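You operate a simulated robot arm through the tools that you are given. There is no shell and no other tool. Be economical: measure what you need, move in short steps, check, and stop when the job is done.

You are at the controls of a simulated two-armed robot. One attempt, no reset.

JOB
Change to the yellow reel and loop the bundle in the bed.
Fine: open the reel latch, stand the white reel on the strapping table, seat the yellow one on the post, shut the latch, bring the arch down. Where these are worked on the way, their far stop is far enough and under half their travel is too little: reel latch.

It is judged by the outcome, as a careful person would: the job done as asked, and still so three seconds after it is handed in. It fails if anything else is knocked over, pushed out of place, dropped, spilled or broken.

ROBOT AND FRAMES
Two 7-joint arms with four-finger grippers on one trunk that stands fixed in place. Base frame: the origin is at the foot of the trunk, x ahead of it, y to its left, z up. Readings come in m, degrees, newtons and seconds.
The left shoulder is at [0.04, 0.181, 1.204], the right one opposite. With the tool pointing down near the work surface each hand reaches from about 0.28 to 0.82 m from the base axis, measured 20 degrees to its own side. Payload 3.67 kg a hand.
The TCP of each hand is the grasp point between the finger pads, 0.028 m short of the fingertips. In the tool frame z runs along the fingers and y along their closing line. The gripper opens to 0.112 m. The gripper's body begins 0.073 m behind the TCP.
Orientation is told as [roll, pitch, yaw] about the base's x, y, z axes, in that order, counted from this pose: with the fingers straight down and closing along the base's y, the tool's x points along the base's -x, its y along +y and its z along -z.

CONTROLS
- The arms move only by the tool drive_tool. It takes "left_moves", "right_moves" or both (then of equal length, played together; a hand with none holds still); each is a list of rows, each a list of 6 numbers: the shift along the tool's x, y, z in m, then the turn, a rotation vector about the tool's x, y, z in degrees. In form: [[dx, dy, dz, ax, ay, az], ...]. A call has 1 to 20 rows; each row shifts and turns the commanded pose from where the row before left it, along the tool's axes as they then stand. "left_jaw" and "right_jaw" are, for a hand that has rows, the finger opening in m, from 0 to 0.112, set as the call begins (left out, the last holds). Rows are played at 5 a second. More than 0.05 m and 8.6 degrees between two rows, or a gripper value outside its range, and nothing of the call is played. A pose out of reach is approached as far as the arm can. The call stops where the force on the tool passes 70 N (or 10 N more than at its start, if that is more) or the arm is blocked; 0.2 s more then pass. The fingers move at their own pace and stop on an object; they squeeze with about 31 N. The grip force told is the motor's: it shows also when the fingers shut on nothing. Time passes only in rows, and 0.2 s behind the last, so rows that do not move let the fingers close. It gives the time, the measured TCP pose, the force on the tool (base axes), the opening and the grip force at its end, in the units of the frame above (readings bear some noise), with the torque about the TCP (base axes, N m) and any sound that the robot's microphone picked up.
- Cameras (640 x 400 px; columns grow to the right, rows downward): "scene" is now at [0.1034, 0.0486, 1.4298]; the picture's right is [0.48, -0.87, 0.00], its down [-0.45, -0.25, -0.85] and it looks along [0.75, 0.41, -0.52] (base axes); focal length 249 px, centre (320, 200). "left" rides on the left gripper at [0.06, 0.018, -0.104] in its tool frame; the picture's right is [-0.29, 0.96, 0.00], its down [-0.80, -0.24, -0.55] and it looks along [-0.53, -0.16, 0.83] (tool axes); focal length 234 px, centre (320, 200). "right" rides on the right gripper at [0.06, -0.018, -0.104] in its tool frame; the picture's right is [0.29, 0.96, 0.00], its down [-0.80, 0.24, -0.55] and it looks along [-0.53, 0.16, 0.83] (tool axes); focal length 234 px, centre (320, 200). There is no depth. A picture from a camera that has moved, and an enlarged one, comes with that camera's place and axes in the base frame and with its lens. The place of the scene camera against the robot may be out by one fixed shift of up to 0.018 m in any direction.
- snapshot(camera): a new picture of that camera. It takes no simulated time.
- slide_trunk(by): slides the trunk up (or, below 0, down) by that many m; the arms and the scene camera ride with it, the base frame stays. It gives what a move gives, with no picture.
- aim_head(pan, tilt): turns the head with the scene camera to pan (to the left, within 86 degrees either way) and tilt (down, from -29 to 69), counted from straight ahead of the robot. It gives what a move gives.
- close_up(camera, box): a new picture of the part [left, top, right, bottom] of that camera's present view, enlarged. It takes no simulated time.
- close_job(): hands the job in; it is judged then, once.

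Go step by step. Nothing tells you positions but the pictures and the camera data: compare them with the known pose of the tool, close in by small moves and look again before you grip or let go. The budget is 120 turns and 78 pictures, counting those below and the enlarged ones. Unless the task says otherwise, let go and move clear before handing in, and close with one line.

The tools are called after "Call:" as name(argument=value, ...) on one line, values as JSON. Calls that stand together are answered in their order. drive_tool: Moves the arms, as the interface text tells. Its arguments: {"type":"object","properties":{"left_moves":{"type":"array","items":{"type":"array","items":{"type":"number"}}},"left_jaw":{"type":"number"},"right_moves":{"type":"array","items":{"type":"array","items":{"type":"number"}}},"right_jaw":{"type":"number"}},"required":[]} The other tools are called the same way: slide_trunk (by) slides the trunk up or down; aim_head (pan, tilt) turns the head that bears the scene camera; snapshot (camera) takes a picture; close_up (camera, box) takes an enlarged picture of a part of a camera's view; close_job () hands the job in.

At the start:

```text
clock: 0.0
left_ee_pos: [0.3207, 0.3925, 1.2722]
left_tcp_rot: [0.1, -0.1, 0.0]
left_contact_force: [0.1, 1.0, 0.3]
left_moment: [0.03, 0.0, -0.02]
left_width: 0.112
left_grip_force: 0.1
right_ee_pos: [0.5063, 0.0128, 1.3016]
right_tcp_rot: [0.0, 0.0, 0.0]
right_contact_force: [0.7, -0.3, 0.7]
right_moment: [0.01, 0.03, -0.01]
right_width: 0.112
right_grip_force: 0.0
trunk travel left (down, up): [-0.325, 0.189]
head pan, tilt: [29.0, 31.3]
```

scene: 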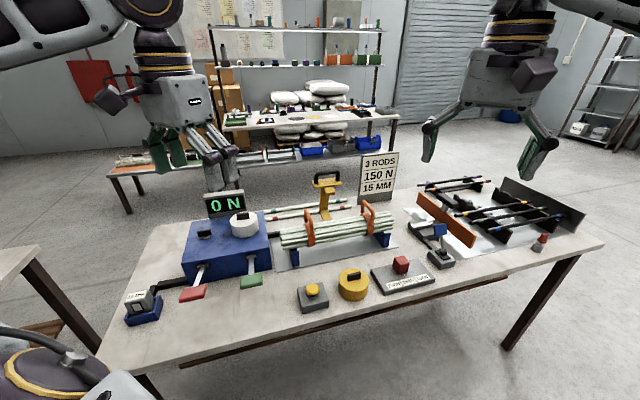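
right: 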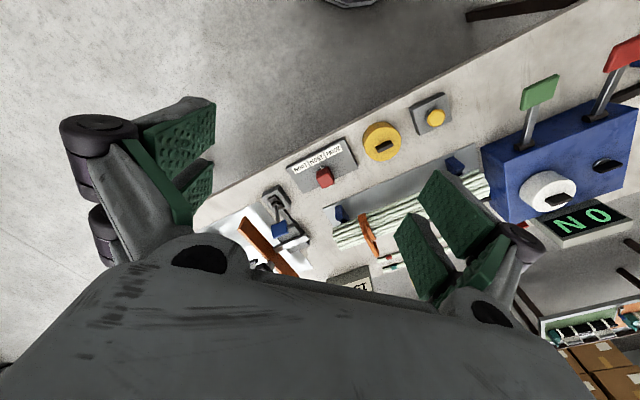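
left: 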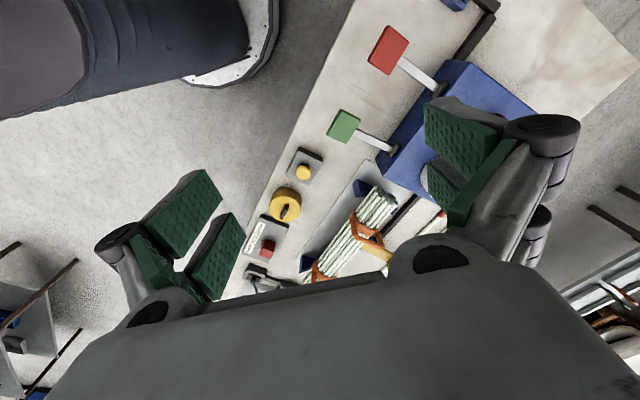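

I see a strapping table with a blue machine (white reel on it), a yellow reel on the table, a bundle in a bed, and a yellow arch tool behind it. I'll take enlarged pictures of the machine and the nearby parts first.

Call:
close_up(camera="scene", box=[110, 180, 290, 330])

Call:
close_up(camera="scene", box=[270, 150, 470, 310])

```text
2.67 times, centred on (200, 255) of scene
camera zoom: at [0.1034, 0.0486, 1.4298], right [0.48, -0.87, 0.0], down [-0.45, -0.25, -0.85], along [0.75, 0.41, -0.52], focal length 664 px, centre (640, 53)
```

zoom: 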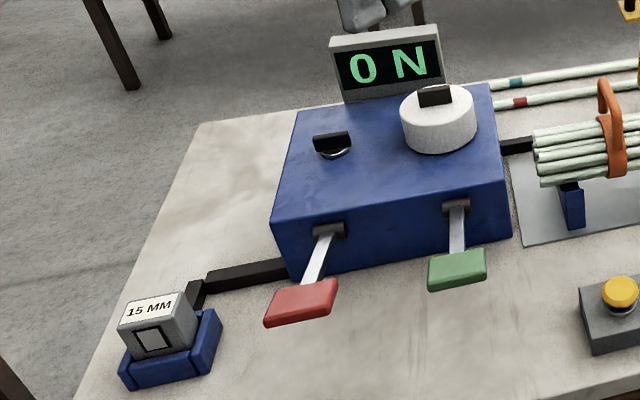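

```text
2.50 times, centred on (370, 230) of scene
camera zoom: at [0.1034, 0.0486, 1.4298], right [0.48, -0.87, 0.0], down [-0.45, -0.25, -0.85], along [0.75, 0.41, -0.52], focal length 622 px, centre (195, 125)
```

zoom: 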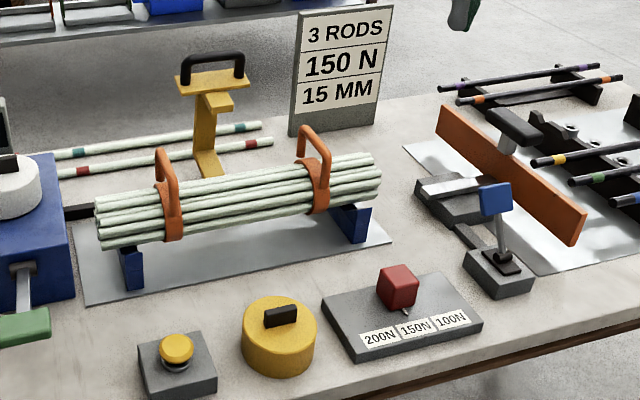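

The yellow reel's top comes out near (0.60, 0.21, 0.82), and the white one sits on the blue machine near (0.61, 0.64, 0.9). I'll move the left hand to look at the machine more closely.

Call:
drive_tool(left_moves=[[0, 0.05, 0.03, 0, 0, 0], [0, 0.05, 0.03, 0, 0, 0], [0, 0.05, 0.02, 0, 0, 0], [0, 0.05, 0, 0, 0, 0], [0, 0, 0, 0, 0, 0]])

Call:
snapshot(camera="left")

Call:
aim_head(pan=40, tilt=40)

Call:
snapshot(camera="scene")

```text
refused: row 1 steps farther than a row can; nothing moved
```

```text
72 pictures are left
camera left: at [0.2598, 0.4115, 1.376], right [0.29, 0.96, 0.0], down [0.8, -0.24, 0.55], along [0.53, -0.16, -0.83], focal length 234 px, centre (320, 200)
```

left: 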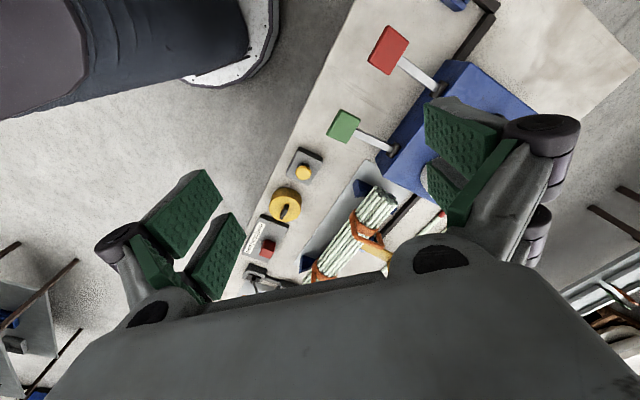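

```text
clock: 0.7
left_ee_pos: [0.3201, 0.3927, 1.2724]
left_tcp_rot: [0.1, 0.0, 0.1]
left_contact_force: [0.7, -0.8, 0.2]
left_moment: [-0.02, 0.01, -0.03]
left_width: 0.1119
left_grip_force: 0.1
right_ee_pos: [0.5065, 0.0119, 1.3006]
right_tcp_rot: [0.0, 0.0, 0.0]
right_contact_force: [-0.5, 0.0, -1.4]
right_moment: [-0.02, -0.01, -0.01]
right_width: 0.1122
right_grip_force: 0.1
trunk travel left (down, up): [-0.325, 0.189]
head pan, tilt: [40.0, 40.0]
```

```text
71 pictures are left
camera scene: at [0.0899, 0.0597, 1.4165], right [0.64, -0.77, 0.0], down [-0.49, -0.41, -0.77], along [0.59, 0.49, -0.64], focal length 249 px, centre (320, 200)
```

scene: 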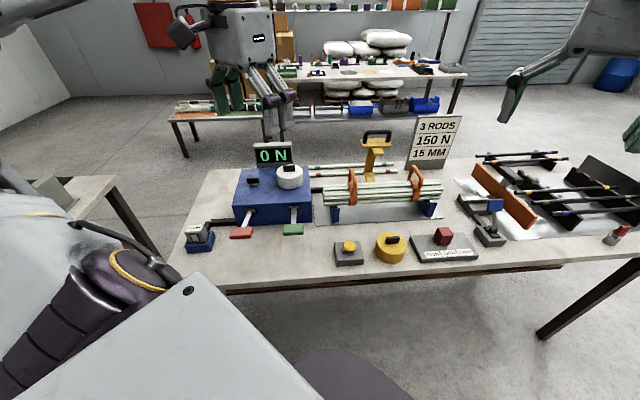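

The table is turned about 39° clockwise to my axes. I'll turn the left hand to face it squarely and look at the machine top.

Call:
drive_tool(left_moves=[[-0.03, 0, 0.01, 0, 0, -8.5], [-0.03, 0, 0.01, 0, 0, -8.5], [-0.01, 0.0, 0.03, 0, 0, -8.5], [0, 0, 0.03, 0, 0, -8.5], [0, 0, 0.02, 0, 0, -8.5], [0, 0, 0.01, 0, 0, -8.5], [0, 0, 0, 0, 0, 0]])

Call:
snapshot(camera="left")

```text
clock: 2.3
left_ee_pos: [0.3875, 0.4008, 1.1611]
left_tcp_rot: [-0.1, 0.0, 51.2]
left_contact_force: [-0.4, -0.2, 0.0]
left_moment: [-0.01, 0.0, 0.01]
left_width: 0.1115
left_grip_force: 0.1
right_ee_pos: [0.5076, 0.0125, 1.3009]
right_tcp_rot: [0.0, 0.0, 0.1]
right_contact_force: [0.1, -0.3, -0.3]
right_moment: [0.0, 0.01, 0.01]
right_width: 0.112
right_grip_force: 0.1
trunk travel left (down, up): [-0.325, 0.189]
head pan, tilt: [40.0, 40.0]
```

```text
70 pictures are left
camera left: at [0.3361, 0.3672, 1.2651], right [-0.56, 0.83, 0.0], down [0.69, 0.47, 0.55], along [0.46, 0.31, -0.83], focal length 234 px, centre (320, 200)
```

left: 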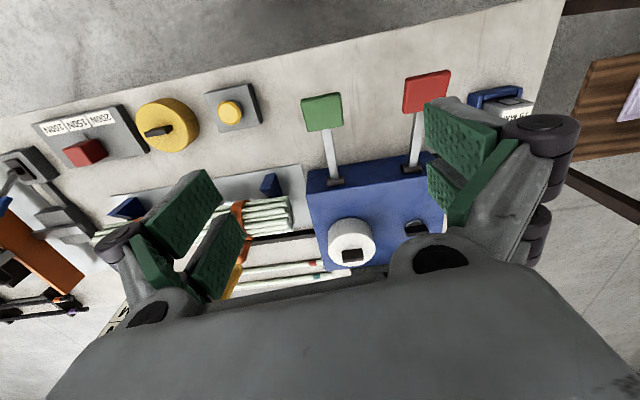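

The view is good, upside down with "down" meaning farther away. I'll enlarge the machine and the yellow reel.

Call:
close_up(camera="left", box=[280, 150, 440, 280])

Call:
close_up(camera="scene", box=[225, 130, 325, 240])

Call:
close_up(camera="scene", box=[310, 120, 450, 280])

```text
3.08 times, centred on (360, 215) of left
camera zoom: at [0.3361, 0.3672, 1.2651], right [-0.56, 0.83, 0.0], down [0.69, 0.47, 0.55], along [0.46, 0.31, -0.83], focal length 720 px, centre (197, 154)
```

zoom: 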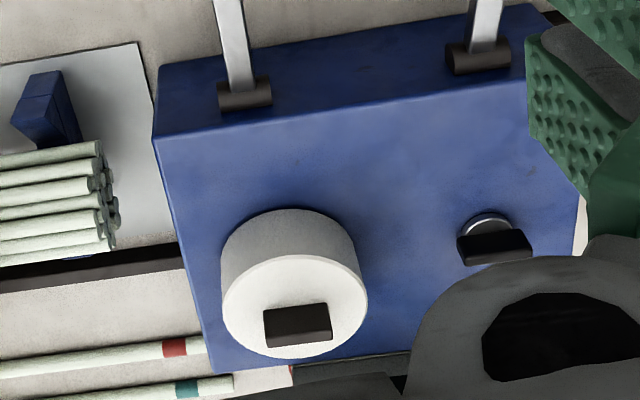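

```text
3.64 times, centred on (275, 185) of scene
camera zoom: at [0.0899, 0.0596, 1.4164], right [0.64, -0.77, 0.0], down [-0.49, -0.41, -0.77], along [0.59, 0.49, -0.64], focal length 905 px, centre (484, 254)
```

zoom: 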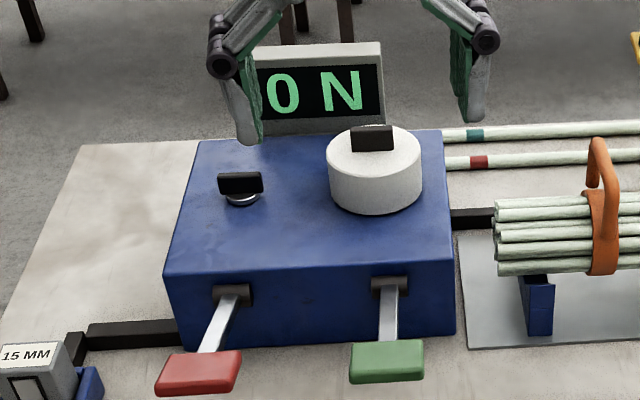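

```text
2.50 times, centred on (380, 200) of scene
camera zoom: at [0.0899, 0.0596, 1.4164], right [0.64, -0.77, 0.0], down [-0.49, -0.41, -0.77], along [0.59, 0.49, -0.64], focal length 622 px, centre (170, 200)
```

zoom: 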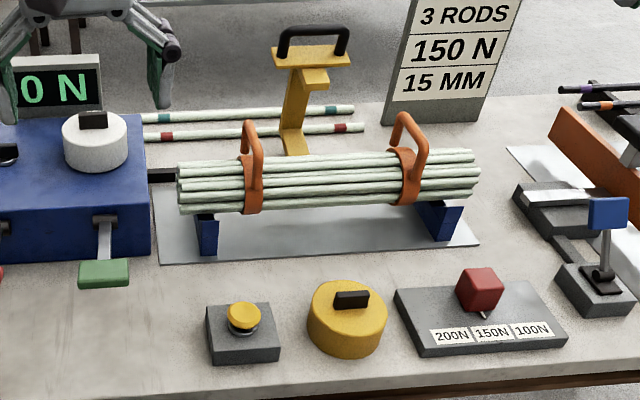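

The knob with the metal collar beside the white reel, near (0.477, 0.683, 0.925), looks like the reel latch. The white reel's tab is near (0.578, 0.604, 0.956). I'll turn the left hand so its fingers close across those bars and bring it above the knob.

Call:
drive_tool(left_moves=[[0, 0, 0, 0, 0, 8.1], [0, 0, 0, 0, 0, 8.1], [0, 0, 0, 0, 0, 8.1], [0, 0, 0, 0, 0, 8.1], [0, 0, 0, 0, 0, 8.1], [0, 0, 0, 0, 0, 8.1], [0, 0, 0, 0, 0, 8.1], [0, 0, 0, 0, 0, 8.1], [0, 0, 0, 0, 0, 8.1], [0, 0, 0, 0, 0, 8.1], [0, 0, 0, 0, 0, 8.1], [0, 0, 0, 0, 0, 8.1], [0.02, 0.037, 0.012, 0, 0, 0], [0.02, 0.037, 0.012, 0, 0, 0], [0.02, 0.037, 0.012, 0, 0, 0], [0.02, 0.037, 0.012, 0, 0, 0], [0.02, 0.037, 0.012, 0, 0, 0], [0.02, 0.037, 0.012, 0, 0, 0], [0.02, 0.037, 0.012, 0, 0, 0], [0, 0, 0, 0, 0, 0]])

Call:
snapshot(camera="left")

Call:
close_up(camera="scene", box=[170, 100, 370, 260])

```text
clock: 6.5
left_ee_pos: [0.4797, 0.6808, 1.0809]
left_tcp_rot: [0.2, -0.1, -46.3]
left_contact_force: [-0.1, -0.8, 0.6]
left_moment: [0.05, -0.02, 0.02]
left_width: 0.1121
left_grip_force: 0.0
right_ee_pos: [0.5054, 0.0114, 1.3017]
right_tcp_rot: [0.1, 0.0, 0.0]
right_contact_force: [-0.3, -0.5, -1.0]
right_moment: [0.01, -0.03, -0.01]
right_width: 0.1119
right_grip_force: 0.0
trunk travel left (down, up): [-0.325, 0.189]
head pan, tilt: [40.0, 40.0]
```

```text
66 pictures are left
camera left: at [0.4516, 0.7369, 1.1843], right [0.89, 0.45, 0.0], down [0.38, -0.74, 0.55], along [0.25, -0.49, -0.83], focal length 234 px, centre (320, 200)
```

left: 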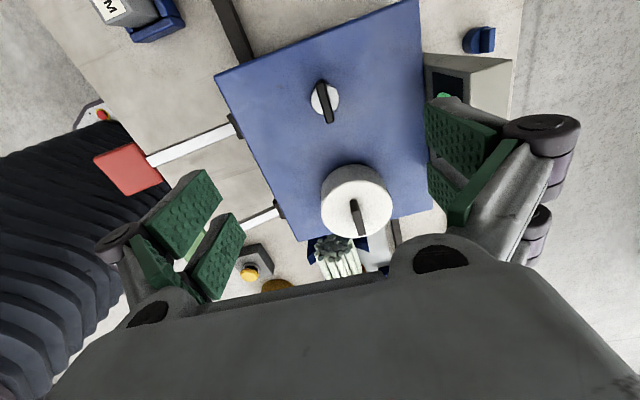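

```text
2.50 times, centred on (270, 180) of scene
camera zoom: at [0.0887, 0.0583, 1.4166], right [0.64, -0.77, 0.0], down [-0.49, -0.41, -0.77], along [0.59, 0.49, -0.64], focal length 622 px, centre (445, 250)
```

zoom: 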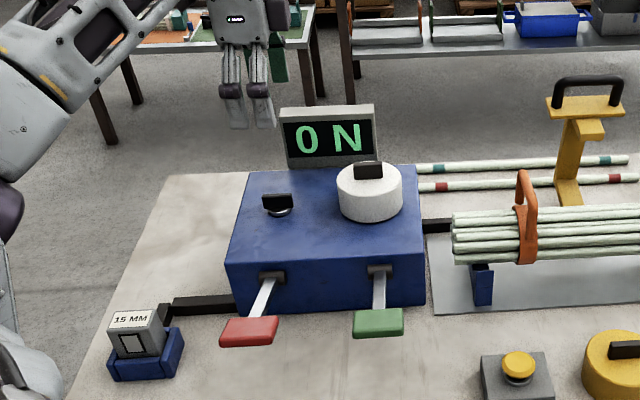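

The knob's bar top triangulates to about (0.479, 0.691, 0.915). I'll centre over it, come down to just above it and look.

Call:
drive_tool(left_moves=[[0.008, 0.006, 0.03, 0, 0, 0], [0, 0, 0.035, 0, 0, 0], [0, 0, 0.035, 0, 0, 0], [0, 0, 0, 0, 0, 0]], left_jaw=0.06)

Call:
snapshot(camera="left")

```text
clock: 7.5
left_ee_pos: [0.4794, 0.6898, 0.9813]
left_tcp_rot: [0.1, 0.0, -46.2]
left_contact_force: [-0.1, -0.9, 0.3]
left_moment: [0.01, -0.02, -0.01]
left_width: 0.0602
left_grip_force: 0.1
right_ee_pos: [0.5065, 0.0119, 1.3006]
right_tcp_rot: [0.1, -0.1, 0.0]
right_contact_force: [-0.2, 1.2, -0.1]
right_moment: [0.0, -0.02, 0.0]
right_width: 0.1121
right_grip_force: 0.1
trunk travel left (down, up): [-0.325, 0.189]
head pan, tilt: [40.0, 40.0]
```

```text
64 pictures are left
camera left: at [0.4488, 0.7467, 1.0844], right [0.89, 0.45, 0.0], down [0.38, -0.74, 0.55], along [0.25, -0.49, -0.83], focal length 234 px, centre (320, 200)
```

left: 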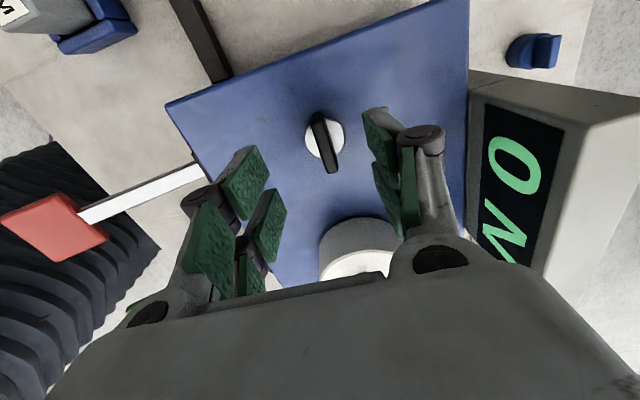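

The fingers straddle the knob and line up with its bar. I'll go down around it.

Call:
drive_tool(left_moves=[[0.003, 0.004, 0.02, 0, 0, 0], [0, 0, 0.02, 0, 0, 0], [0, 0, 0.013, 0, 0, 0], [0, 0, 0, 0, 0, 0]])

Call:
snapshot(camera="left")

```text
clock: 8.5
left_ee_pos: [0.4797, 0.6932, 0.9265]
left_tcp_rot: [0.1, 0.0, -46.3]
left_contact_force: [-0.5, 0.2, 0.5]
left_moment: [-0.01, 0.01, 0.02]
left_width: 0.0601
left_grip_force: 0.0
right_ee_pos: [0.5063, 0.0128, 1.3013]
right_tcp_rot: [0.0, 0.0, 0.0]
right_contact_force: [-0.5, 0.3, -0.6]
right_moment: [0.01, 0.02, 0.03]
right_width: 0.112
right_grip_force: 0.1
trunk travel left (down, up): [-0.325, 0.189]
head pan, tilt: [40.0, 40.0]
```

```text
63 pictures are left
camera left: at [0.4508, 0.7507, 1.0308], right [0.89, 0.45, 0.0], down [0.38, -0.74, 0.55], along [0.25, -0.49, -0.83], focal length 234 px, centre (320, 200)
```

left: 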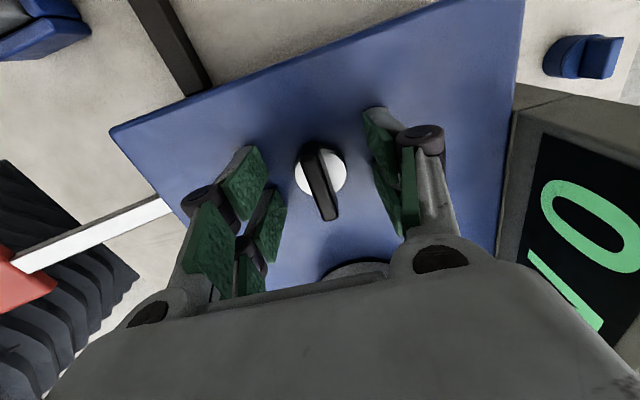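

The bar top lies about 1 cm below the TCP and the tips are beside it. I'll go 4 mm lower and close.

Call:
drive_tool(left_moves=[[0, 0, 0.004, 0, 0, 0], [0, 0, 0, 0, 0, 0], [0, 0, 0, 0, 0, 0], [0, 0, 0, 0, 0, 0]], left_jaw=0.0)

```text
clock: 9.5
left_ee_pos: [0.4794, 0.6944, 0.9276]
left_tcp_rot: [0.5, 0.0, -46.2]
left_contact_force: [5.6, 2.2, 33.2]
left_moment: [-0.76, 0.06, -0.06]
left_width: 0.0292
left_grip_force: 45.3
right_ee_pos: [0.5051, 0.0094, 1.3023]
right_tcp_rot: [0.0, 0.0, -0.1]
right_contact_force: [0.5, -1.0, -0.2]
right_moment: [0.04, 0.01, -0.02]
right_width: 0.1118
right_grip_force: 0.1
trunk travel left (down, up): [-0.325, 0.189]
head pan, tilt: [40.0, 40.0]
```

The tips closed on the collar (29 mm wide) and press on it. I'll open, rise a little and close on the bar itself.

Call:
drive_tool(left_moves=[[0, 0, 0, 0, 0, 0], [0, 0, -0.008, 0, 0, 0], [0, 0, 0, 0, 0, 0]], left_jaw=0.05)

Call:
drive_tool(left_moves=[[0, 0, 0, 0, 0, 0], [0, 0, 0, 0, 0, 0], [0, 0, 0, 0, 0, 0]], left_jaw=0.0)

```text
clock: 10.3
left_ee_pos: [0.4795, 0.6951, 0.9287]
left_tcp_rot: [-0.1, 0.1, -46.3]
left_contact_force: [-0.6, -0.2, -0.2]
left_moment: [0.05, 0.0, 0.0]
left_width: 0.0499
left_grip_force: 0.0
right_ee_pos: [0.5067, 0.013, 1.3012]
right_tcp_rot: [-0.1, 0.0, 0.0]
right_contact_force: [0.4, 0.3, 0.2]
right_moment: [0.01, 0.01, 0.02]
right_width: 0.112
right_grip_force: 0.1
trunk travel left (down, up): [-0.325, 0.189]
head pan, tilt: [40.0, 40.0]
```

```text
clock: 11.1
left_ee_pos: [0.4796, 0.6942, 0.9296]
left_tcp_rot: [-0.1, 0.0, -46.3]
left_contact_force: [-4.1, -5.7, -5.3]
left_moment: [-0.11, 0.08, 0.01]
left_width: 0.0293
left_grip_force: 45.1
right_ee_pos: [0.5071, 0.0121, 1.3018]
right_tcp_rot: [0.0, 0.0, 0.0]
right_contact_force: [-0.2, -0.2, -0.5]
right_moment: [0.0, 0.0, 0.01]
right_width: 0.1119
right_grip_force: 0.1
trunk travel left (down, up): [-0.325, 0.189]
head pan, tilt: [40.0, 40.0]
```

Call:
drive_tool(left_moves=[[0, 0, 0, 0, 0, 0], [0, 0, -0.006, 0, 0, 0], [0, 0, 0, 0, 0, 0]], left_jaw=0.05)

Call:
drive_tool(left_moves=[[0, 0, 0, 0, 0, 0], [0, 0, 0, 0, 0, 0], [0, 0, 0, 0, 0, 0]], left_jaw=0.0)

Call:
close_up(camera="left", box=[220, 100, 420, 240])

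```text
clock: 11.9
left_ee_pos: [0.4791, 0.6942, 0.9359]
left_tcp_rot: [0.0, 0.0, -46.2]
left_contact_force: [-0.9, 0.5, -0.5]
left_moment: [-0.01, -0.01, 0.01]
left_width: 0.05
left_grip_force: 0.0
right_ee_pos: [0.5073, 0.0129, 1.3024]
right_tcp_rot: [0.1, 0.0, 0.0]
right_contact_force: [0.7, -0.7, -0.1]
right_moment: [-0.01, 0.0, 0.0]
right_width: 0.1122
right_grip_force: 0.1
trunk travel left (down, up): [-0.325, 0.189]
head pan, tilt: [40.0, 40.0]
```

```text
clock: 12.7
left_ee_pos: [0.4797, 0.695, 0.9361]
left_tcp_rot: [0.0, -0.1, -46.2]
left_contact_force: [-1.8, -2.0, -0.6]
left_moment: [0.11, 0.26, 0.0]
left_width: 0.0103
left_grip_force: 44.9
right_ee_pos: [0.507, 0.0115, 1.3016]
right_tcp_rot: [0.0, -0.1, 0.1]
right_contact_force: [0.3, 0.6, 0.0]
right_moment: [0.01, 0.0, -0.03]
right_width: 0.1121
right_grip_force: 0.0
trunk travel left (down, up): [-0.325, 0.189]
head pan, tilt: [40.0, 40.0]
```

```text
2.86 times, centred on (320, 170) of left
camera zoom: at [0.4502, 0.7511, 1.0405], right [0.89, 0.45, 0.0], down [0.38, -0.74, 0.55], along [0.25, -0.49, -0.83], focal length 669 px, centre (320, 286)
```

zoom: 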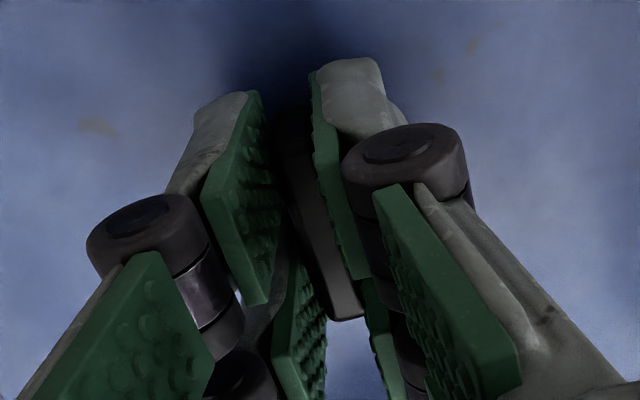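

The bar is gripped at 10 mm. I'll test a small turn and read the torque.

Call:
drive_tool(left_moves=[[0, 0, 0, 0, 0, 4], [0, 0, 0, 0, 0, 4], [0, 0, 0, 0, 0, 0]])

```text
clock: 13.5
left_ee_pos: [0.4789, 0.6939, 0.9363]
left_tcp_rot: [0.0, 0.0, -54.2]
left_contact_force: [-0.9, -0.3, 6.1]
left_moment: [0.47, 0.35, 0.02]
left_width: 0.01
left_grip_force: 44.9
right_ee_pos: [0.5062, 0.0109, 1.3011]
right_tcp_rot: [0.0, 0.1, 0.0]
right_contact_force: [-0.1, 0.1, -1.1]
right_moment: [-0.02, 0.0, 0.03]
right_width: 0.1122
right_grip_force: 0.0
trunk travel left (down, up): [-0.325, 0.189]
head pan, tilt: [40.0, 40.0]
```

It turned freely with almost no torque. I'll go on turning that way in steps.

Call:
drive_tool(left_moves=[[0, 0, 0, 0, 0, 7], [0, 0, 0, 0, 0, 7], [0, 0, 0, 0, 0, 7], [0, 0, 0, 0, 0, 7], [0, 0, 0, 0, 0, 0]])

Call:
snapshot(camera="left")

```text
clock: 14.7
left_ee_pos: [0.4801, 0.6954, 0.9365]
left_tcp_rot: [0.0, 0.0, -82.3]
left_contact_force: [8.9, 4.2, 11.4]
left_moment: [-1.02, -0.42, 0.02]
left_width: 0.0102
left_grip_force: 44.7
right_ee_pos: [0.507, 0.0119, 1.3015]
right_tcp_rot: [0.0, 0.1, 0.0]
right_contact_force: [0.4, -0.1, -0.5]
right_moment: [0.02, 0.02, 0.02]
right_width: 0.112
right_grip_force: 0.0
trunk travel left (down, up): [-0.325, 0.189]
head pan, tilt: [40.0, 40.0]
```

```text
61 pictures are left
camera left: at [0.4894, 0.7577, 1.0406], right [0.99, -0.16, 0.0], down [-0.13, -0.82, 0.55], along [-0.09, -0.55, -0.83], focal length 234 px, centre (320, 200)
```

left: 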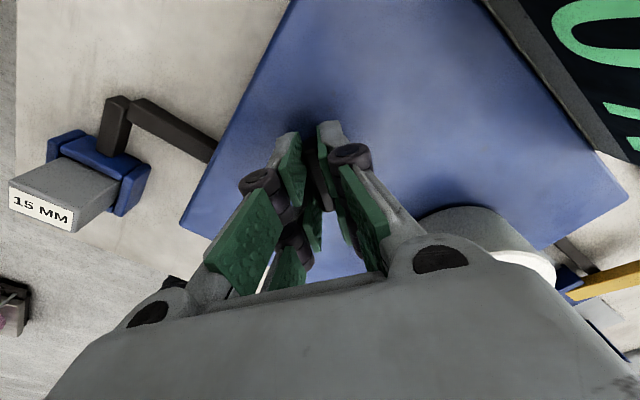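

The bar is still in the fingers and turning with them. I'll go on toward its stop.

Call:
drive_tool(left_moves=[[0, 0, 0, 0, 0, 7], [0, 0, 0, 0, 0, 7], [0, 0, 0, 0, 0, 7], [0, 0, 0, 0, 0, 7], [0, 0, 0, 0, 0, 7], [0, 0, 0, 0, 0, 7], [0, 0, 0, 0, 0, 0]])

```text
clock: 16.3
left_ee_pos: [0.4806, 0.6944, 0.9354]
left_tcp_rot: [0.0, 0.2, -124.3]
left_contact_force: [24.5, 5.9, 20.1]
left_moment: [-0.33, -0.27, -0.01]
left_width: 0.0099
left_grip_force: 45.3
right_ee_pos: [0.5083, 0.0109, 1.3011]
right_tcp_rot: [0.1, 0.1, 0.0]
right_contact_force: [-0.5, -0.3, -0.1]
right_moment: [0.01, -0.03, 0.0]
right_width: 0.1119
right_grip_force: 0.1
trunk travel left (down, up): [-0.325, 0.189]
head pan, tilt: [40.0, 40.0]
```

Call:
drive_tool(left_moves=[[0, 0, 0, 0, 0, 6], [0, 0, 0, 0, 0, 6], [0, 0, 0, 0, 0, 0]])

Call:
close_up(camera="left", box=[220, 100, 420, 240])

```text
clock: 17.1
left_ee_pos: [0.4819, 0.6952, 0.9351]
left_tcp_rot: [0.0, 0.2, -136.2]
left_contact_force: [27.5, 6.3, 19.1]
left_moment: [-0.21, -0.31, 1.1]
left_width: 0.0099
left_grip_force: 44.7
right_ee_pos: [0.5082, 0.0109, 1.3012]
right_tcp_rot: [0.1, 0.1, -0.1]
right_contact_force: [-0.5, -0.4, 0.5]
right_moment: [0.03, -0.02, -0.04]
right_width: 0.1119
right_grip_force: 0.0
trunk travel left (down, up): [-0.325, 0.189]
head pan, tilt: [40.0, 40.0]
```

```text
2.86 times, centred on (320, 170) of left
camera zoom: at [0.537, 0.7235, 1.0407], right [0.45, -0.89, 0.0], down [-0.74, -0.38, 0.55], along [-0.49, -0.25, -0.83], focal length 669 px, centre (320, 286)
```

zoom: 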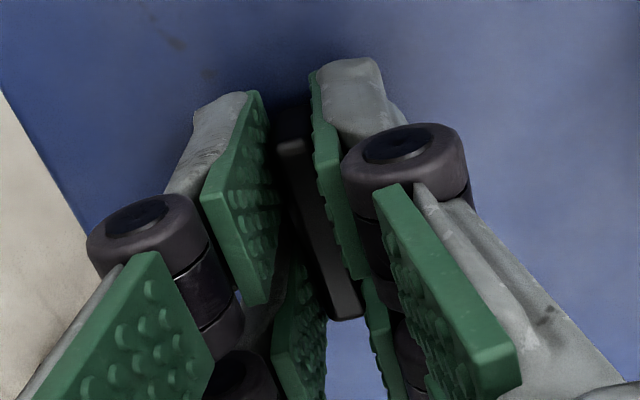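

Torque rose to 1.1 Nm after about 90° of turn, so it is on its far stop. I'll let go, rise and look.

Call:
drive_tool(left_moves=[[0, 0, 0, 0, 0, 0], [0, 0, 0, 0, 0, 0], [0, 0, -0.04, 0, 0, 0], [0, 0, -0.04, 0, 0, 0], [0, 0, -0.04, 0, 0, 0], [0, 0, 0, 0, 0, -8.5], [0, 0, 0, 0, 0, -8.5], [0, 0, 0, 0, 0, -8.5], [0, 0, 0, 0, 0, -8.5], [0, 0, 0, 0, 0, -8.5], [0, 0, 0, 0, 0, -8.5], [0, 0, 0, 0, 0, -8.5], [0, 0, 0, 0, 0, -8.5], [0, 0, 0, 0, 0, -8.5], [0, 0, 0, 0, 0, -8.5], [0, 0, 0, 0, 0, -5], [0, 0, 0, 0, 0, 0]], left_jaw=0.06)

Call:
snapshot(camera="left")

```text
clock: 20.7
left_ee_pos: [0.4785, 0.6953, 1.0545]
left_tcp_rot: [0.1, 0.0, -46.1]
left_contact_force: [0.8, -0.3, -0.6]
left_moment: [0.02, 0.01, -0.02]
left_width: 0.0599
left_grip_force: 0.1
right_ee_pos: [0.5056, 0.014, 1.3017]
right_tcp_rot: [0.0, 0.0, 0.0]
right_contact_force: [-0.4, 0.9, -0.3]
right_moment: [0.01, -0.02, -0.03]
right_width: 0.112
right_grip_force: 0.1
trunk travel left (down, up): [-0.325, 0.189]
head pan, tilt: [40.0, 40.0]
```

```text
59 pictures are left
camera left: at [0.4496, 0.7514, 1.1593], right [0.89, 0.46, 0.0], down [0.38, -0.74, 0.55], along [0.25, -0.49, -0.83], focal length 234 px, centre (320, 200)
```

left: 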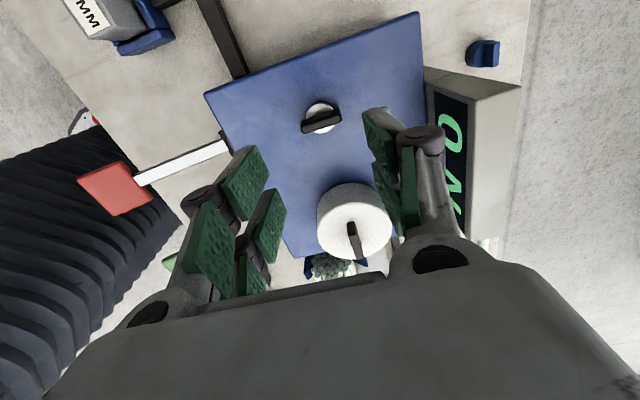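

The latch bar has turned a quarter turn. Next I'll bring the hand over the white reel's tab.

Call:
drive_tool(left_moves=[[-0.034, 0.001, 0, 0, 0, 0], [-0.034, 0.001, 0, 0, 0, 0], [-0.034, 0.001, 0.01, 0, 0, 0], [-0.033, 0.001, 0.015, 0, 0, 0], [0, 0, 0, 0, 0, 0]])

Call:
snapshot(camera="left")

```text
clock: 21.9
left_ee_pos: [0.5747, 0.603, 1.0328]
left_tcp_rot: [0.1, 0.0, -46.1]
left_contact_force: [-0.8, 0.7, -0.1]
left_moment: [-0.02, -0.05, 0.04]
left_width: 0.0601
left_grip_force: 0.1
right_ee_pos: [0.5071, 0.0127, 1.3025]
right_tcp_rot: [0.1, -0.1, 0.0]
right_contact_force: [-1.0, 0.4, 0.3]
right_moment: [0.01, -0.03, 0.04]
right_width: 0.1122
right_grip_force: 0.1
trunk travel left (down, up): [-0.325, 0.189]
head pan, tilt: [40.0, 40.0]
```

```text
58 pictures are left
camera left: at [0.5464, 0.6596, 1.1357], right [0.89, 0.46, 0.0], down [0.38, -0.74, 0.55], along [0.25, -0.49, -0.83], focal length 234 px, centre (320, 200)
```

left: 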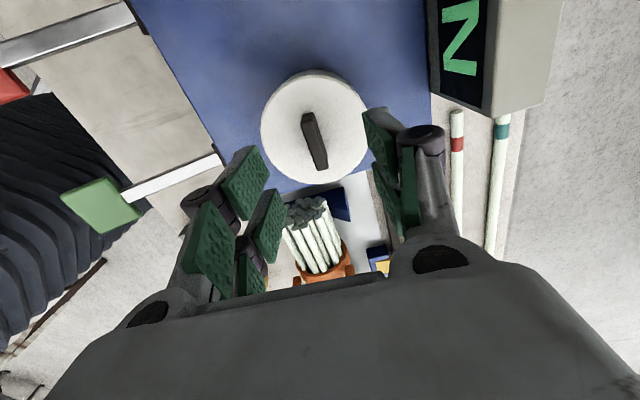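

The tab's top is near z 0.957 and lined up. I'll go down around it and close.

Call:
drive_tool(left_moves=[[0, -0.003, 0.03, 0, 0, 0], [0, 0, 0.02, 0, 0, 0], [0, 0, 0.015, 0, 0, 0], [0, 0, 0, 0, 0, 0]])

Call:
close_up(camera="left", box=[220, 80, 420, 240])

```text
clock: 22.9
left_ee_pos: [0.5729, 0.5969, 0.9731]
left_tcp_rot: [0.5, -0.1, -46.1]
left_contact_force: [-0.3, 2.2, 35.4]
left_moment: [-0.01, 0.35, 0.07]
left_width: 0.0597
left_grip_force: 0.1
right_ee_pos: [0.5042, 0.0096, 1.3037]
right_tcp_rot: [0.0, -0.1, 0.0]
right_contact_force: [-0.5, -0.1, -0.3]
right_moment: [0.0, 0.03, -0.02]
right_width: 0.1122
right_grip_force: 0.1
trunk travel left (down, up): [-0.325, 0.189]
head pan, tilt: [40.0, 40.0]
```

```text
2.50 times, centred on (320, 160) of left
camera zoom: at [0.5424, 0.6538, 1.077], right [0.89, 0.46, 0.01], down [0.37, -0.74, 0.56], along [0.26, -0.49, -0.83], focal length 585 px, centre (320, 300)
```

zoom: 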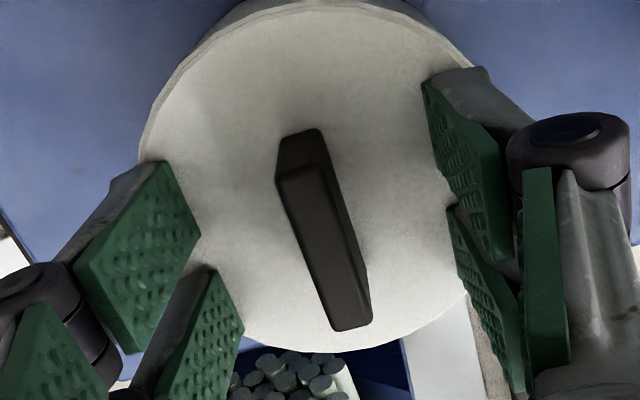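

The tips touched the reel's top at z 0.945. I'll ease up a few millimetres, centre and close on the tab.

Call:
drive_tool(left_moves=[[0.003, 0, -0.009, 0, 0, 0], [0, 0, 0, 0, 0, 0], [0, 0, 0, 0, 0, 0], [0, 0, 0, 0, 0, 0]], left_jaw=0.0)

```text
clock: 23.9
left_ee_pos: [0.5722, 0.6, 0.9752]
left_tcp_rot: [-0.1, 0.2, -46.2]
left_contact_force: [6.5, 2.4, 3.8]
left_moment: [0.02, -0.23, 0.05]
left_width: 0.0102
left_grip_force: 30.1
right_ee_pos: [0.5079, 0.0133, 1.3006]
right_tcp_rot: [0.1, 0.0, -0.1]
right_contact_force: [1.4, -0.7, -0.6]
right_moment: [-0.01, -0.05, 0.0]
right_width: 0.112
right_grip_force: 0.0
trunk travel left (down, up): [-0.325, 0.189]
head pan, tilt: [40.0, 40.0]
```

The tab is gripped at 10 mm. I'll lift gently and look.

Call:
drive_tool(left_moves=[[0, 0, -0.005, 0, 0, 0], [0, 0, -0.01, 0, 0, 0], [0, 0, -0.015, 0, 0, 0], [0, 0, -0.02, 0, 0, 0], [0, 0, 0, 0, 0, 0]])

Call:
snapshot(camera="left")

Call:
close_up(camera="scene", box=[180, 120, 360, 280])

```text
clock: 25.1
left_ee_pos: [0.5711, 0.6012, 1.0221]
left_tcp_rot: [-0.1, 0.0, -46.1]
left_contact_force: [0.6, -0.4, -2.6]
left_moment: [-0.03, 0.01, 0.0]
left_width: 0.01
left_grip_force: 31.0
right_ee_pos: [0.5075, 0.0124, 1.3012]
right_tcp_rot: [0.0, -0.1, 0.1]
right_contact_force: [1.0, 0.3, 0.1]
right_moment: [0.02, 0.02, 0.0]
right_width: 0.1118
right_grip_force: 0.2
trunk travel left (down, up): [-0.325, 0.189]
head pan, tilt: [40.0, 40.0]
```

```text
56 pictures are left
camera left: at [0.5421, 0.6572, 1.1272], right [0.89, 0.45, 0.0], down [0.38, -0.74, 0.55], along [0.25, -0.49, -0.83], focal length 234 px, centre (320, 200)
```

left: 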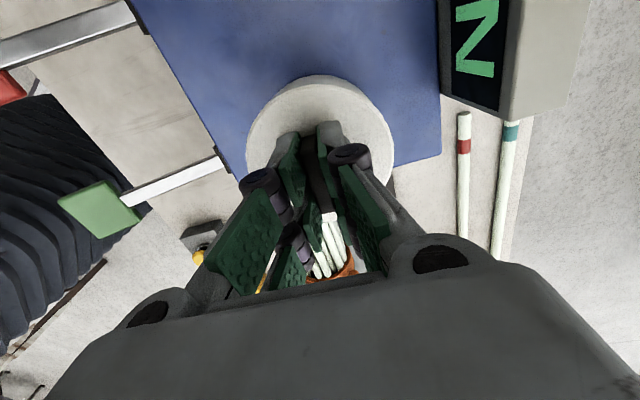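

```text
2.50 times, centred on (270, 200) of scene
camera zoom: at [0.0905, 0.0603, 1.4163], right [0.64, -0.77, 0.0], down [-0.49, -0.41, -0.77], along [0.59, 0.49, -0.64], focal length 622 px, centre (445, 200)
```

zoom: 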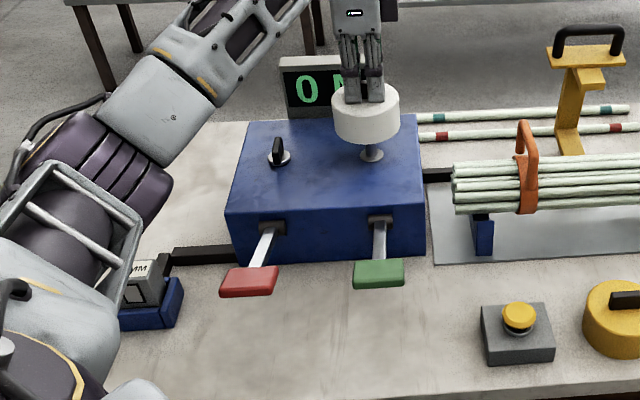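

The reel is off and the post shows beneath it. I'll lift it clear of the post and carry it above the open spot in front of the bed, right of the green lever and behind the button, near (0.52, 0.42).

Call:
drive_tool(left_moves=[[0, 0, -0.03, 0, 0, 0], [0, 0, -0.03, 0, 0, 0], [-0.024, -0.041, 0, 0, 0, 0], [-0.024, -0.041, 0, 0, 0, 0], [-0.024, -0.041, 0, 0, 0, 0], [-0.024, -0.04, 0, 0, 0, 0], [0, 0, 0, 0, 0, 0]])

Call:
snapshot(camera="left")

Call:
close_up(camera="scene", box=[220, 130, 420, 290])

```text
clock: 26.7
left_ee_pos: [0.5216, 0.4157, 1.0823]
left_tcp_rot: [0.0, 0.0, -46.2]
left_contact_force: [-0.1, -0.4, -2.5]
left_moment: [0.0, 0.03, -0.01]
left_width: 0.01
left_grip_force: 30.8
right_ee_pos: [0.5059, 0.0128, 1.3008]
right_tcp_rot: [0.0, 0.0, 0.0]
right_contact_force: [-0.4, 0.0, -0.1]
right_moment: [-0.04, -0.01, 0.05]
right_width: 0.1121
right_grip_force: 0.0
trunk travel left (down, up): [-0.325, 0.189]
head pan, tilt: [40.0, 40.0]
```

```text
54 pictures are left
camera left: at [0.4923, 0.4727, 1.1855], right [0.89, 0.46, 0.0], down [0.38, -0.74, 0.55], along [0.25, -0.49, -0.83], focal length 234 px, centre (320, 200)
```

left: 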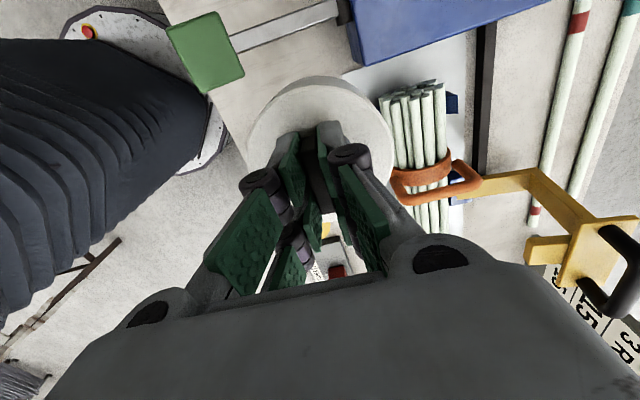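

```text
2.50 times, centred on (320, 210) of scene
camera zoom: at [0.0904, 0.0606, 1.4163], right [0.64, -0.77, 0.0], down [-0.49, -0.41, -0.77], along [0.59, 0.49, -0.64], focal length 622 px, centre (320, 175)
```

zoom: 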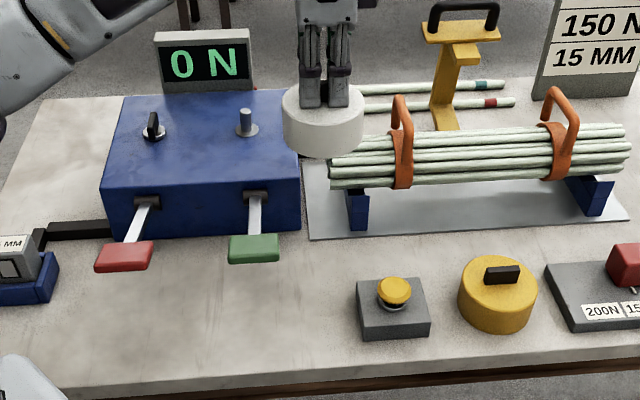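

The landing spot below is clear of the green lever, button and bed by 2–3 cm. I'll lower most of the way.

Call:
drive_tool(left_moves=[[0, 0, 0.04, 0, 0, 0], [0, 0, 0.04, 0, 0, 0], [0, 0, 0.04, 0, 0, 0], [0, 0, 0.04, 0, 0, 0], [0, 0, 0.04, 0, 0, 0], [0, 0, 0, 0, 0, 0]])

Call:
close_up(camera="scene", box=[240, 170, 400, 290])

Call:
snapshot(camera="left")

```text
clock: 28.1
left_ee_pos: [0.5197, 0.4147, 0.8847]
left_tcp_rot: [-0.1, 0.0, -46.2]
left_contact_force: [0.7, -0.4, -1.9]
left_moment: [-0.03, 0.02, -0.03]
left_width: 0.0096
left_grip_force: 31.4
right_ee_pos: [0.5063, 0.0138, 1.3016]
right_tcp_rot: [-0.1, -0.1, 0.0]
right_contact_force: [-0.4, -0.6, 0.1]
right_moment: [0.03, -0.02, 0.01]
right_width: 0.1122
right_grip_force: 0.0
trunk travel left (down, up): [-0.325, 0.189]
head pan, tilt: [40.0, 40.0]
```

```text
3.33 times, centred on (320, 230) of scene
camera zoom: at [0.0899, 0.0595, 1.4165], right [0.64, -0.77, 0.0], down [-0.49, -0.41, -0.77], along [0.59, 0.49, -0.64], focal length 829 px, centre (320, 100)
```

zoom: 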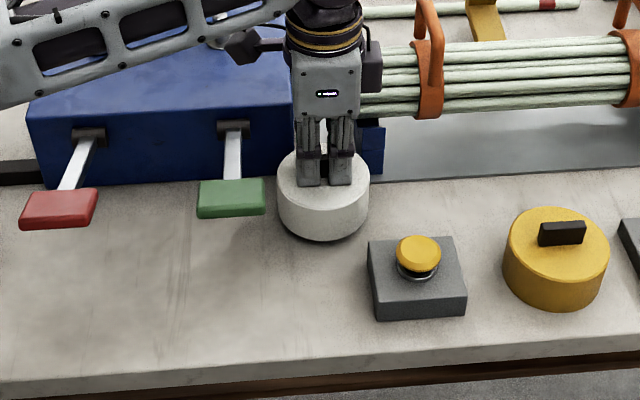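

```text
51 pictures are left
camera left: at [0.4906, 0.4711, 0.9888], right [0.89, 0.45, 0.0], down [0.38, -0.74, 0.55], along [0.25, -0.49, -0.83], focal length 234 px, centre (320, 200)
```

left: 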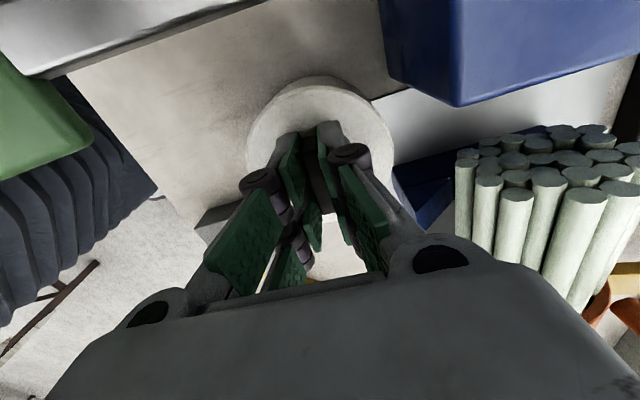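

There is clear air around it. I'll lower slowly until it touches.

Call:
drive_tool(left_moves=[[0, 0, 0.015, 0, 0, 0], [0, 0, 0.012, 0, 0, 0], [0, 0, 0.006, 0, 0, 0], [0, 0, 0, 0, 0, 0]])

Call:
drive_tool(left_moves=[[0, 0, 0.004, 0, 0, 0], [0, 0, 0, 0, 0, 0]])

```text
clock: 28.8
left_ee_pos: [0.5259, 0.4208, 0.8724]
left_tcp_rot: [1.3, -0.9, -46.1]
left_contact_force: [-13.8, -6.7, 49.9]
left_moment: [0.88, 2.35, 0.65]
left_width: 0.0099
left_grip_force: 30.7
right_ee_pos: [0.5044, 0.0125, 1.3014]
right_tcp_rot: [0.1, 0.0, 0.0]
right_contact_force: [1.1, 0.4, -0.4]
right_moment: [-0.06, 0.08, -0.02]
right_width: 0.1118
right_grip_force: 0.0
trunk travel left (down, up): [-0.325, 0.189]
head pan, tilt: [40.0, 40.0]
stopped in row 3 (left hand): the force on the tool passed its limit at 78 N (the readings are from after the stop); the commanded pose is now the measured one
```

```text
clock: 29.4
left_ee_pos: [0.5292, 0.4219, 0.8707]
left_tcp_rot: [1.8, -1.2, -45.9]
left_contact_force: [-9.8, -5.5, 32.7]
left_moment: [0.31, 1.99, 0.33]
left_width: 0.01
left_grip_force: 30.5
right_ee_pos: [0.5057, 0.0117, 1.3018]
right_tcp_rot: [0.2, 0.0, 0.0]
right_contact_force: [0.5, 0.2, -0.4]
right_moment: [-0.08, 0.05, 0.0]
right_width: 0.112
right_grip_force: 0.0
trunk travel left (down, up): [-0.325, 0.189]
head pan, tilt: [40.0, 40.0]
stopped in row 2 (left hand): the force on the tool passed its limit at 72 N (the readings are from after the stop); the commanded pose is now the measured one
```

Something blocked it early, at TCP z 0.872, with a sideways push. I'll look before moving further.

Call:
close_up(camera="scene", box=[220, 150, 380, 270])

Call:
snapshot(camera="left")

```text
3.33 times, centred on (300, 210) of scene
camera zoom: at [0.0887, 0.0588, 1.4163], right [0.64, -0.77, 0.0], down [-0.49, -0.41, -0.77], along [0.59, 0.49, -0.64], focal length 829 px, centre (387, 167)
```

zoom: 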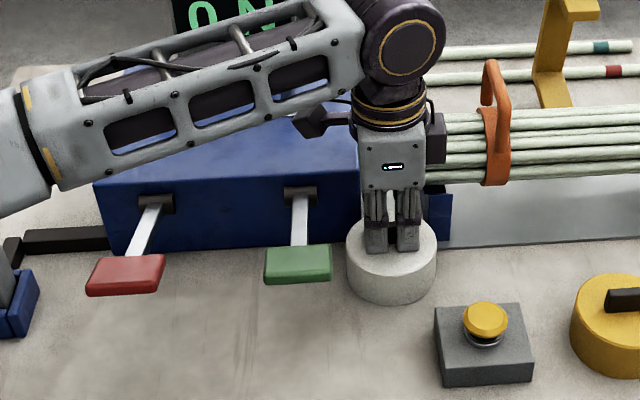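

```text
49 pictures are left
camera left: at [0.496, 0.4773, 0.975], right [0.89, 0.46, 0.04], down [0.36, -0.74, 0.56], along [0.28, -0.49, -0.83], focal length 234 px, centre (320, 200)
```

left: 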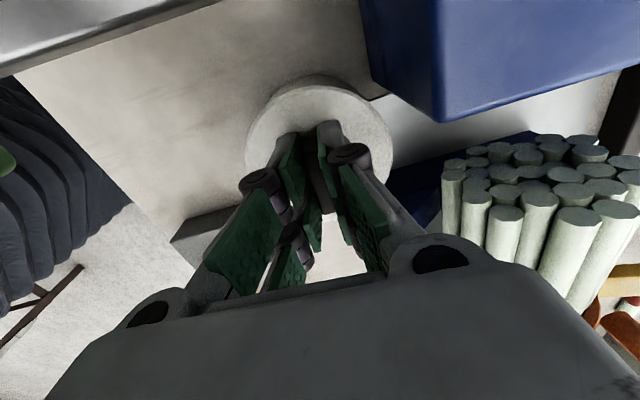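

Working the numbers again, the yellow tab lies at z 0.867, so the table top is near 0.81. The reel is simply standing on the table, pressed down. I'll relieve the pressure and check its tilt.

Call:
drive_tool(left_moves=[[0, 0, -0.006, 0, 0, 0], [0, 0, -0.004, 0, 0, 0], [0, 0, 0, 0, 0, 0]])

Call:
close_up(camera="scene", box=[280, 190, 360, 250])

```text
clock: 30.2
left_ee_pos: [0.5284, 0.4211, 0.8769]
left_tcp_rot: [1.4, -1.0, -45.9]
left_contact_force: [0.1, -0.5, -1.9]
left_moment: [-0.01, -0.01, 0.0]
left_width: 0.0099
left_grip_force: 31.1
right_ee_pos: [0.5069, 0.0123, 1.3024]
right_tcp_rot: [0.0, -0.1, 0.0]
right_contact_force: [-0.7, 0.8, -0.4]
right_moment: [-0.03, 0.01, 0.01]
right_width: 0.1119
right_grip_force: 0.1
trunk travel left (down, up): [-0.325, 0.189]
head pan, tilt: [40.0, 40.0]
```

```text
6.67 times, centred on (320, 220) of scene
camera zoom: at [0.09, 0.0597, 1.4164], right [0.64, -0.77, 0.0], down [-0.49, -0.41, -0.77], along [0.59, 0.49, -0.64], focal length 1659 px, centre (320, 67)
```

zoom: 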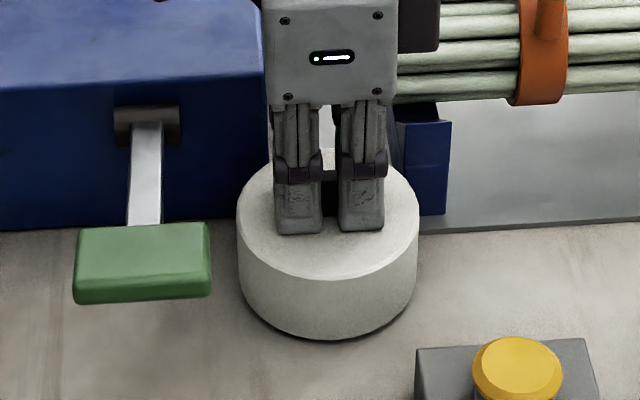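

The reel hangs just off the table, but its rear edge lies over the bed plate's edge. I'll raise it 2 cm and shift it forward and slightly left to clear table.

Call:
drive_tool(left_moves=[[0, 0, -0.02, 0, 0, 0], [0.012, -0.025, 0, 0, 0, 0], [0, 0, 0.01, 0, 0, 0], [0, 0, 0, 0, 0, 0]])

Call:
close_up(camera="scene", box=[270, 190, 370, 270])

Call:
snapshot(camera="left")

```text
clock: 31.2
left_ee_pos: [0.5031, 0.4116, 0.8877]
left_tcp_rot: [1.6, -1.0, -45.9]
left_contact_force: [-0.8, 0.4, -2.1]
left_moment: [-0.03, -0.01, 0.02]
left_width: 0.0098
left_grip_force: 31.8
right_ee_pos: [0.5064, 0.0133, 1.3021]
right_tcp_rot: [0.1, 0.0, 0.1]
right_contact_force: [-0.5, -0.1, 0.7]
right_moment: [0.0, 0.0, -0.01]
right_width: 0.1121
right_grip_force: 0.1
trunk travel left (down, up): [-0.325, 0.189]
head pan, tilt: [40.0, 40.0]
```

```text
5.00 times, centred on (320, 230) of scene
camera zoom: at [0.09, 0.0597, 1.4164], right [0.64, -0.77, 0.0], down [-0.49, -0.41, -0.77], along [0.59, 0.49, -0.64], focal length 1244 px, centre (320, 50)
```

zoom: 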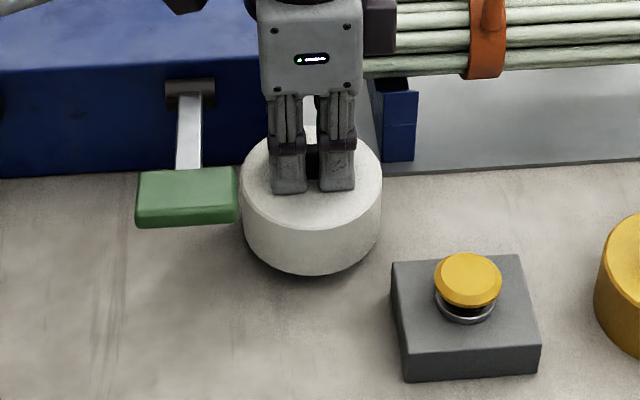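

```text
46 pictures are left
camera left: at [0.4701, 0.4681, 0.9909], right [0.89, 0.46, 0.03], down [0.36, -0.74, 0.56], along [0.28, -0.49, -0.83], focal length 234 px, centre (320, 200)
```

left: 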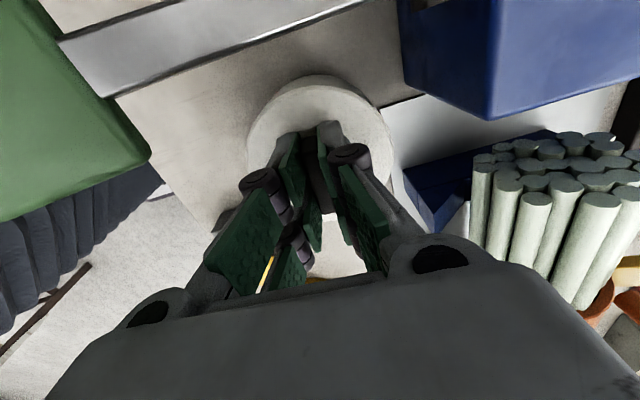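

The spot is clear all round now. I'll lower in small steps.

Call:
drive_tool(left_moves=[[0, 0, 0.006, 0, 0, 0], [0, 0, 0.003, 0, 0, 0], [0, 0, 0, 0, 0, 0]])

Call:
drive_tool(left_moves=[[0, 0, 0.002, 0, 0, 0], [0, 0, 0, 0, 0, 0]])

```text
clock: 32.0
left_ee_pos: [0.5024, 0.4121, 0.8771]
left_tcp_rot: [1.5, -1.0, -45.9]
left_contact_force: [0.7, 0.2, -2.0]
left_moment: [-0.01, 0.0, -0.02]
left_width: 0.01
left_grip_force: 31.1
right_ee_pos: [0.5063, 0.0131, 1.3024]
right_tcp_rot: [0.0, 0.0, 0.1]
right_contact_force: [-0.5, 0.8, -0.3]
right_moment: [-0.04, -0.01, 0.01]
right_width: 0.112
right_grip_force: 0.0
trunk travel left (down, up): [-0.325, 0.189]
head pan, tilt: [40.0, 40.0]
```

```text
clock: 32.6
left_ee_pos: [0.5026, 0.4126, 0.8757]
left_tcp_rot: [1.5, -1.0, -46.0]
left_contact_force: [0.9, -0.4, -2.6]
left_moment: [0.0, 0.0, 0.04]
left_width: 0.0099
left_grip_force: 30.7
right_ee_pos: [0.5069, 0.0148, 1.3022]
right_tcp_rot: [0.0, 0.0, 0.0]
right_contact_force: [-0.1, -0.8, -0.1]
right_moment: [0.0, 0.04, -0.02]
right_width: 0.1118
right_grip_force: 0.0
trunk travel left (down, up): [-0.325, 0.189]
head pan, tilt: [40.0, 40.0]
```

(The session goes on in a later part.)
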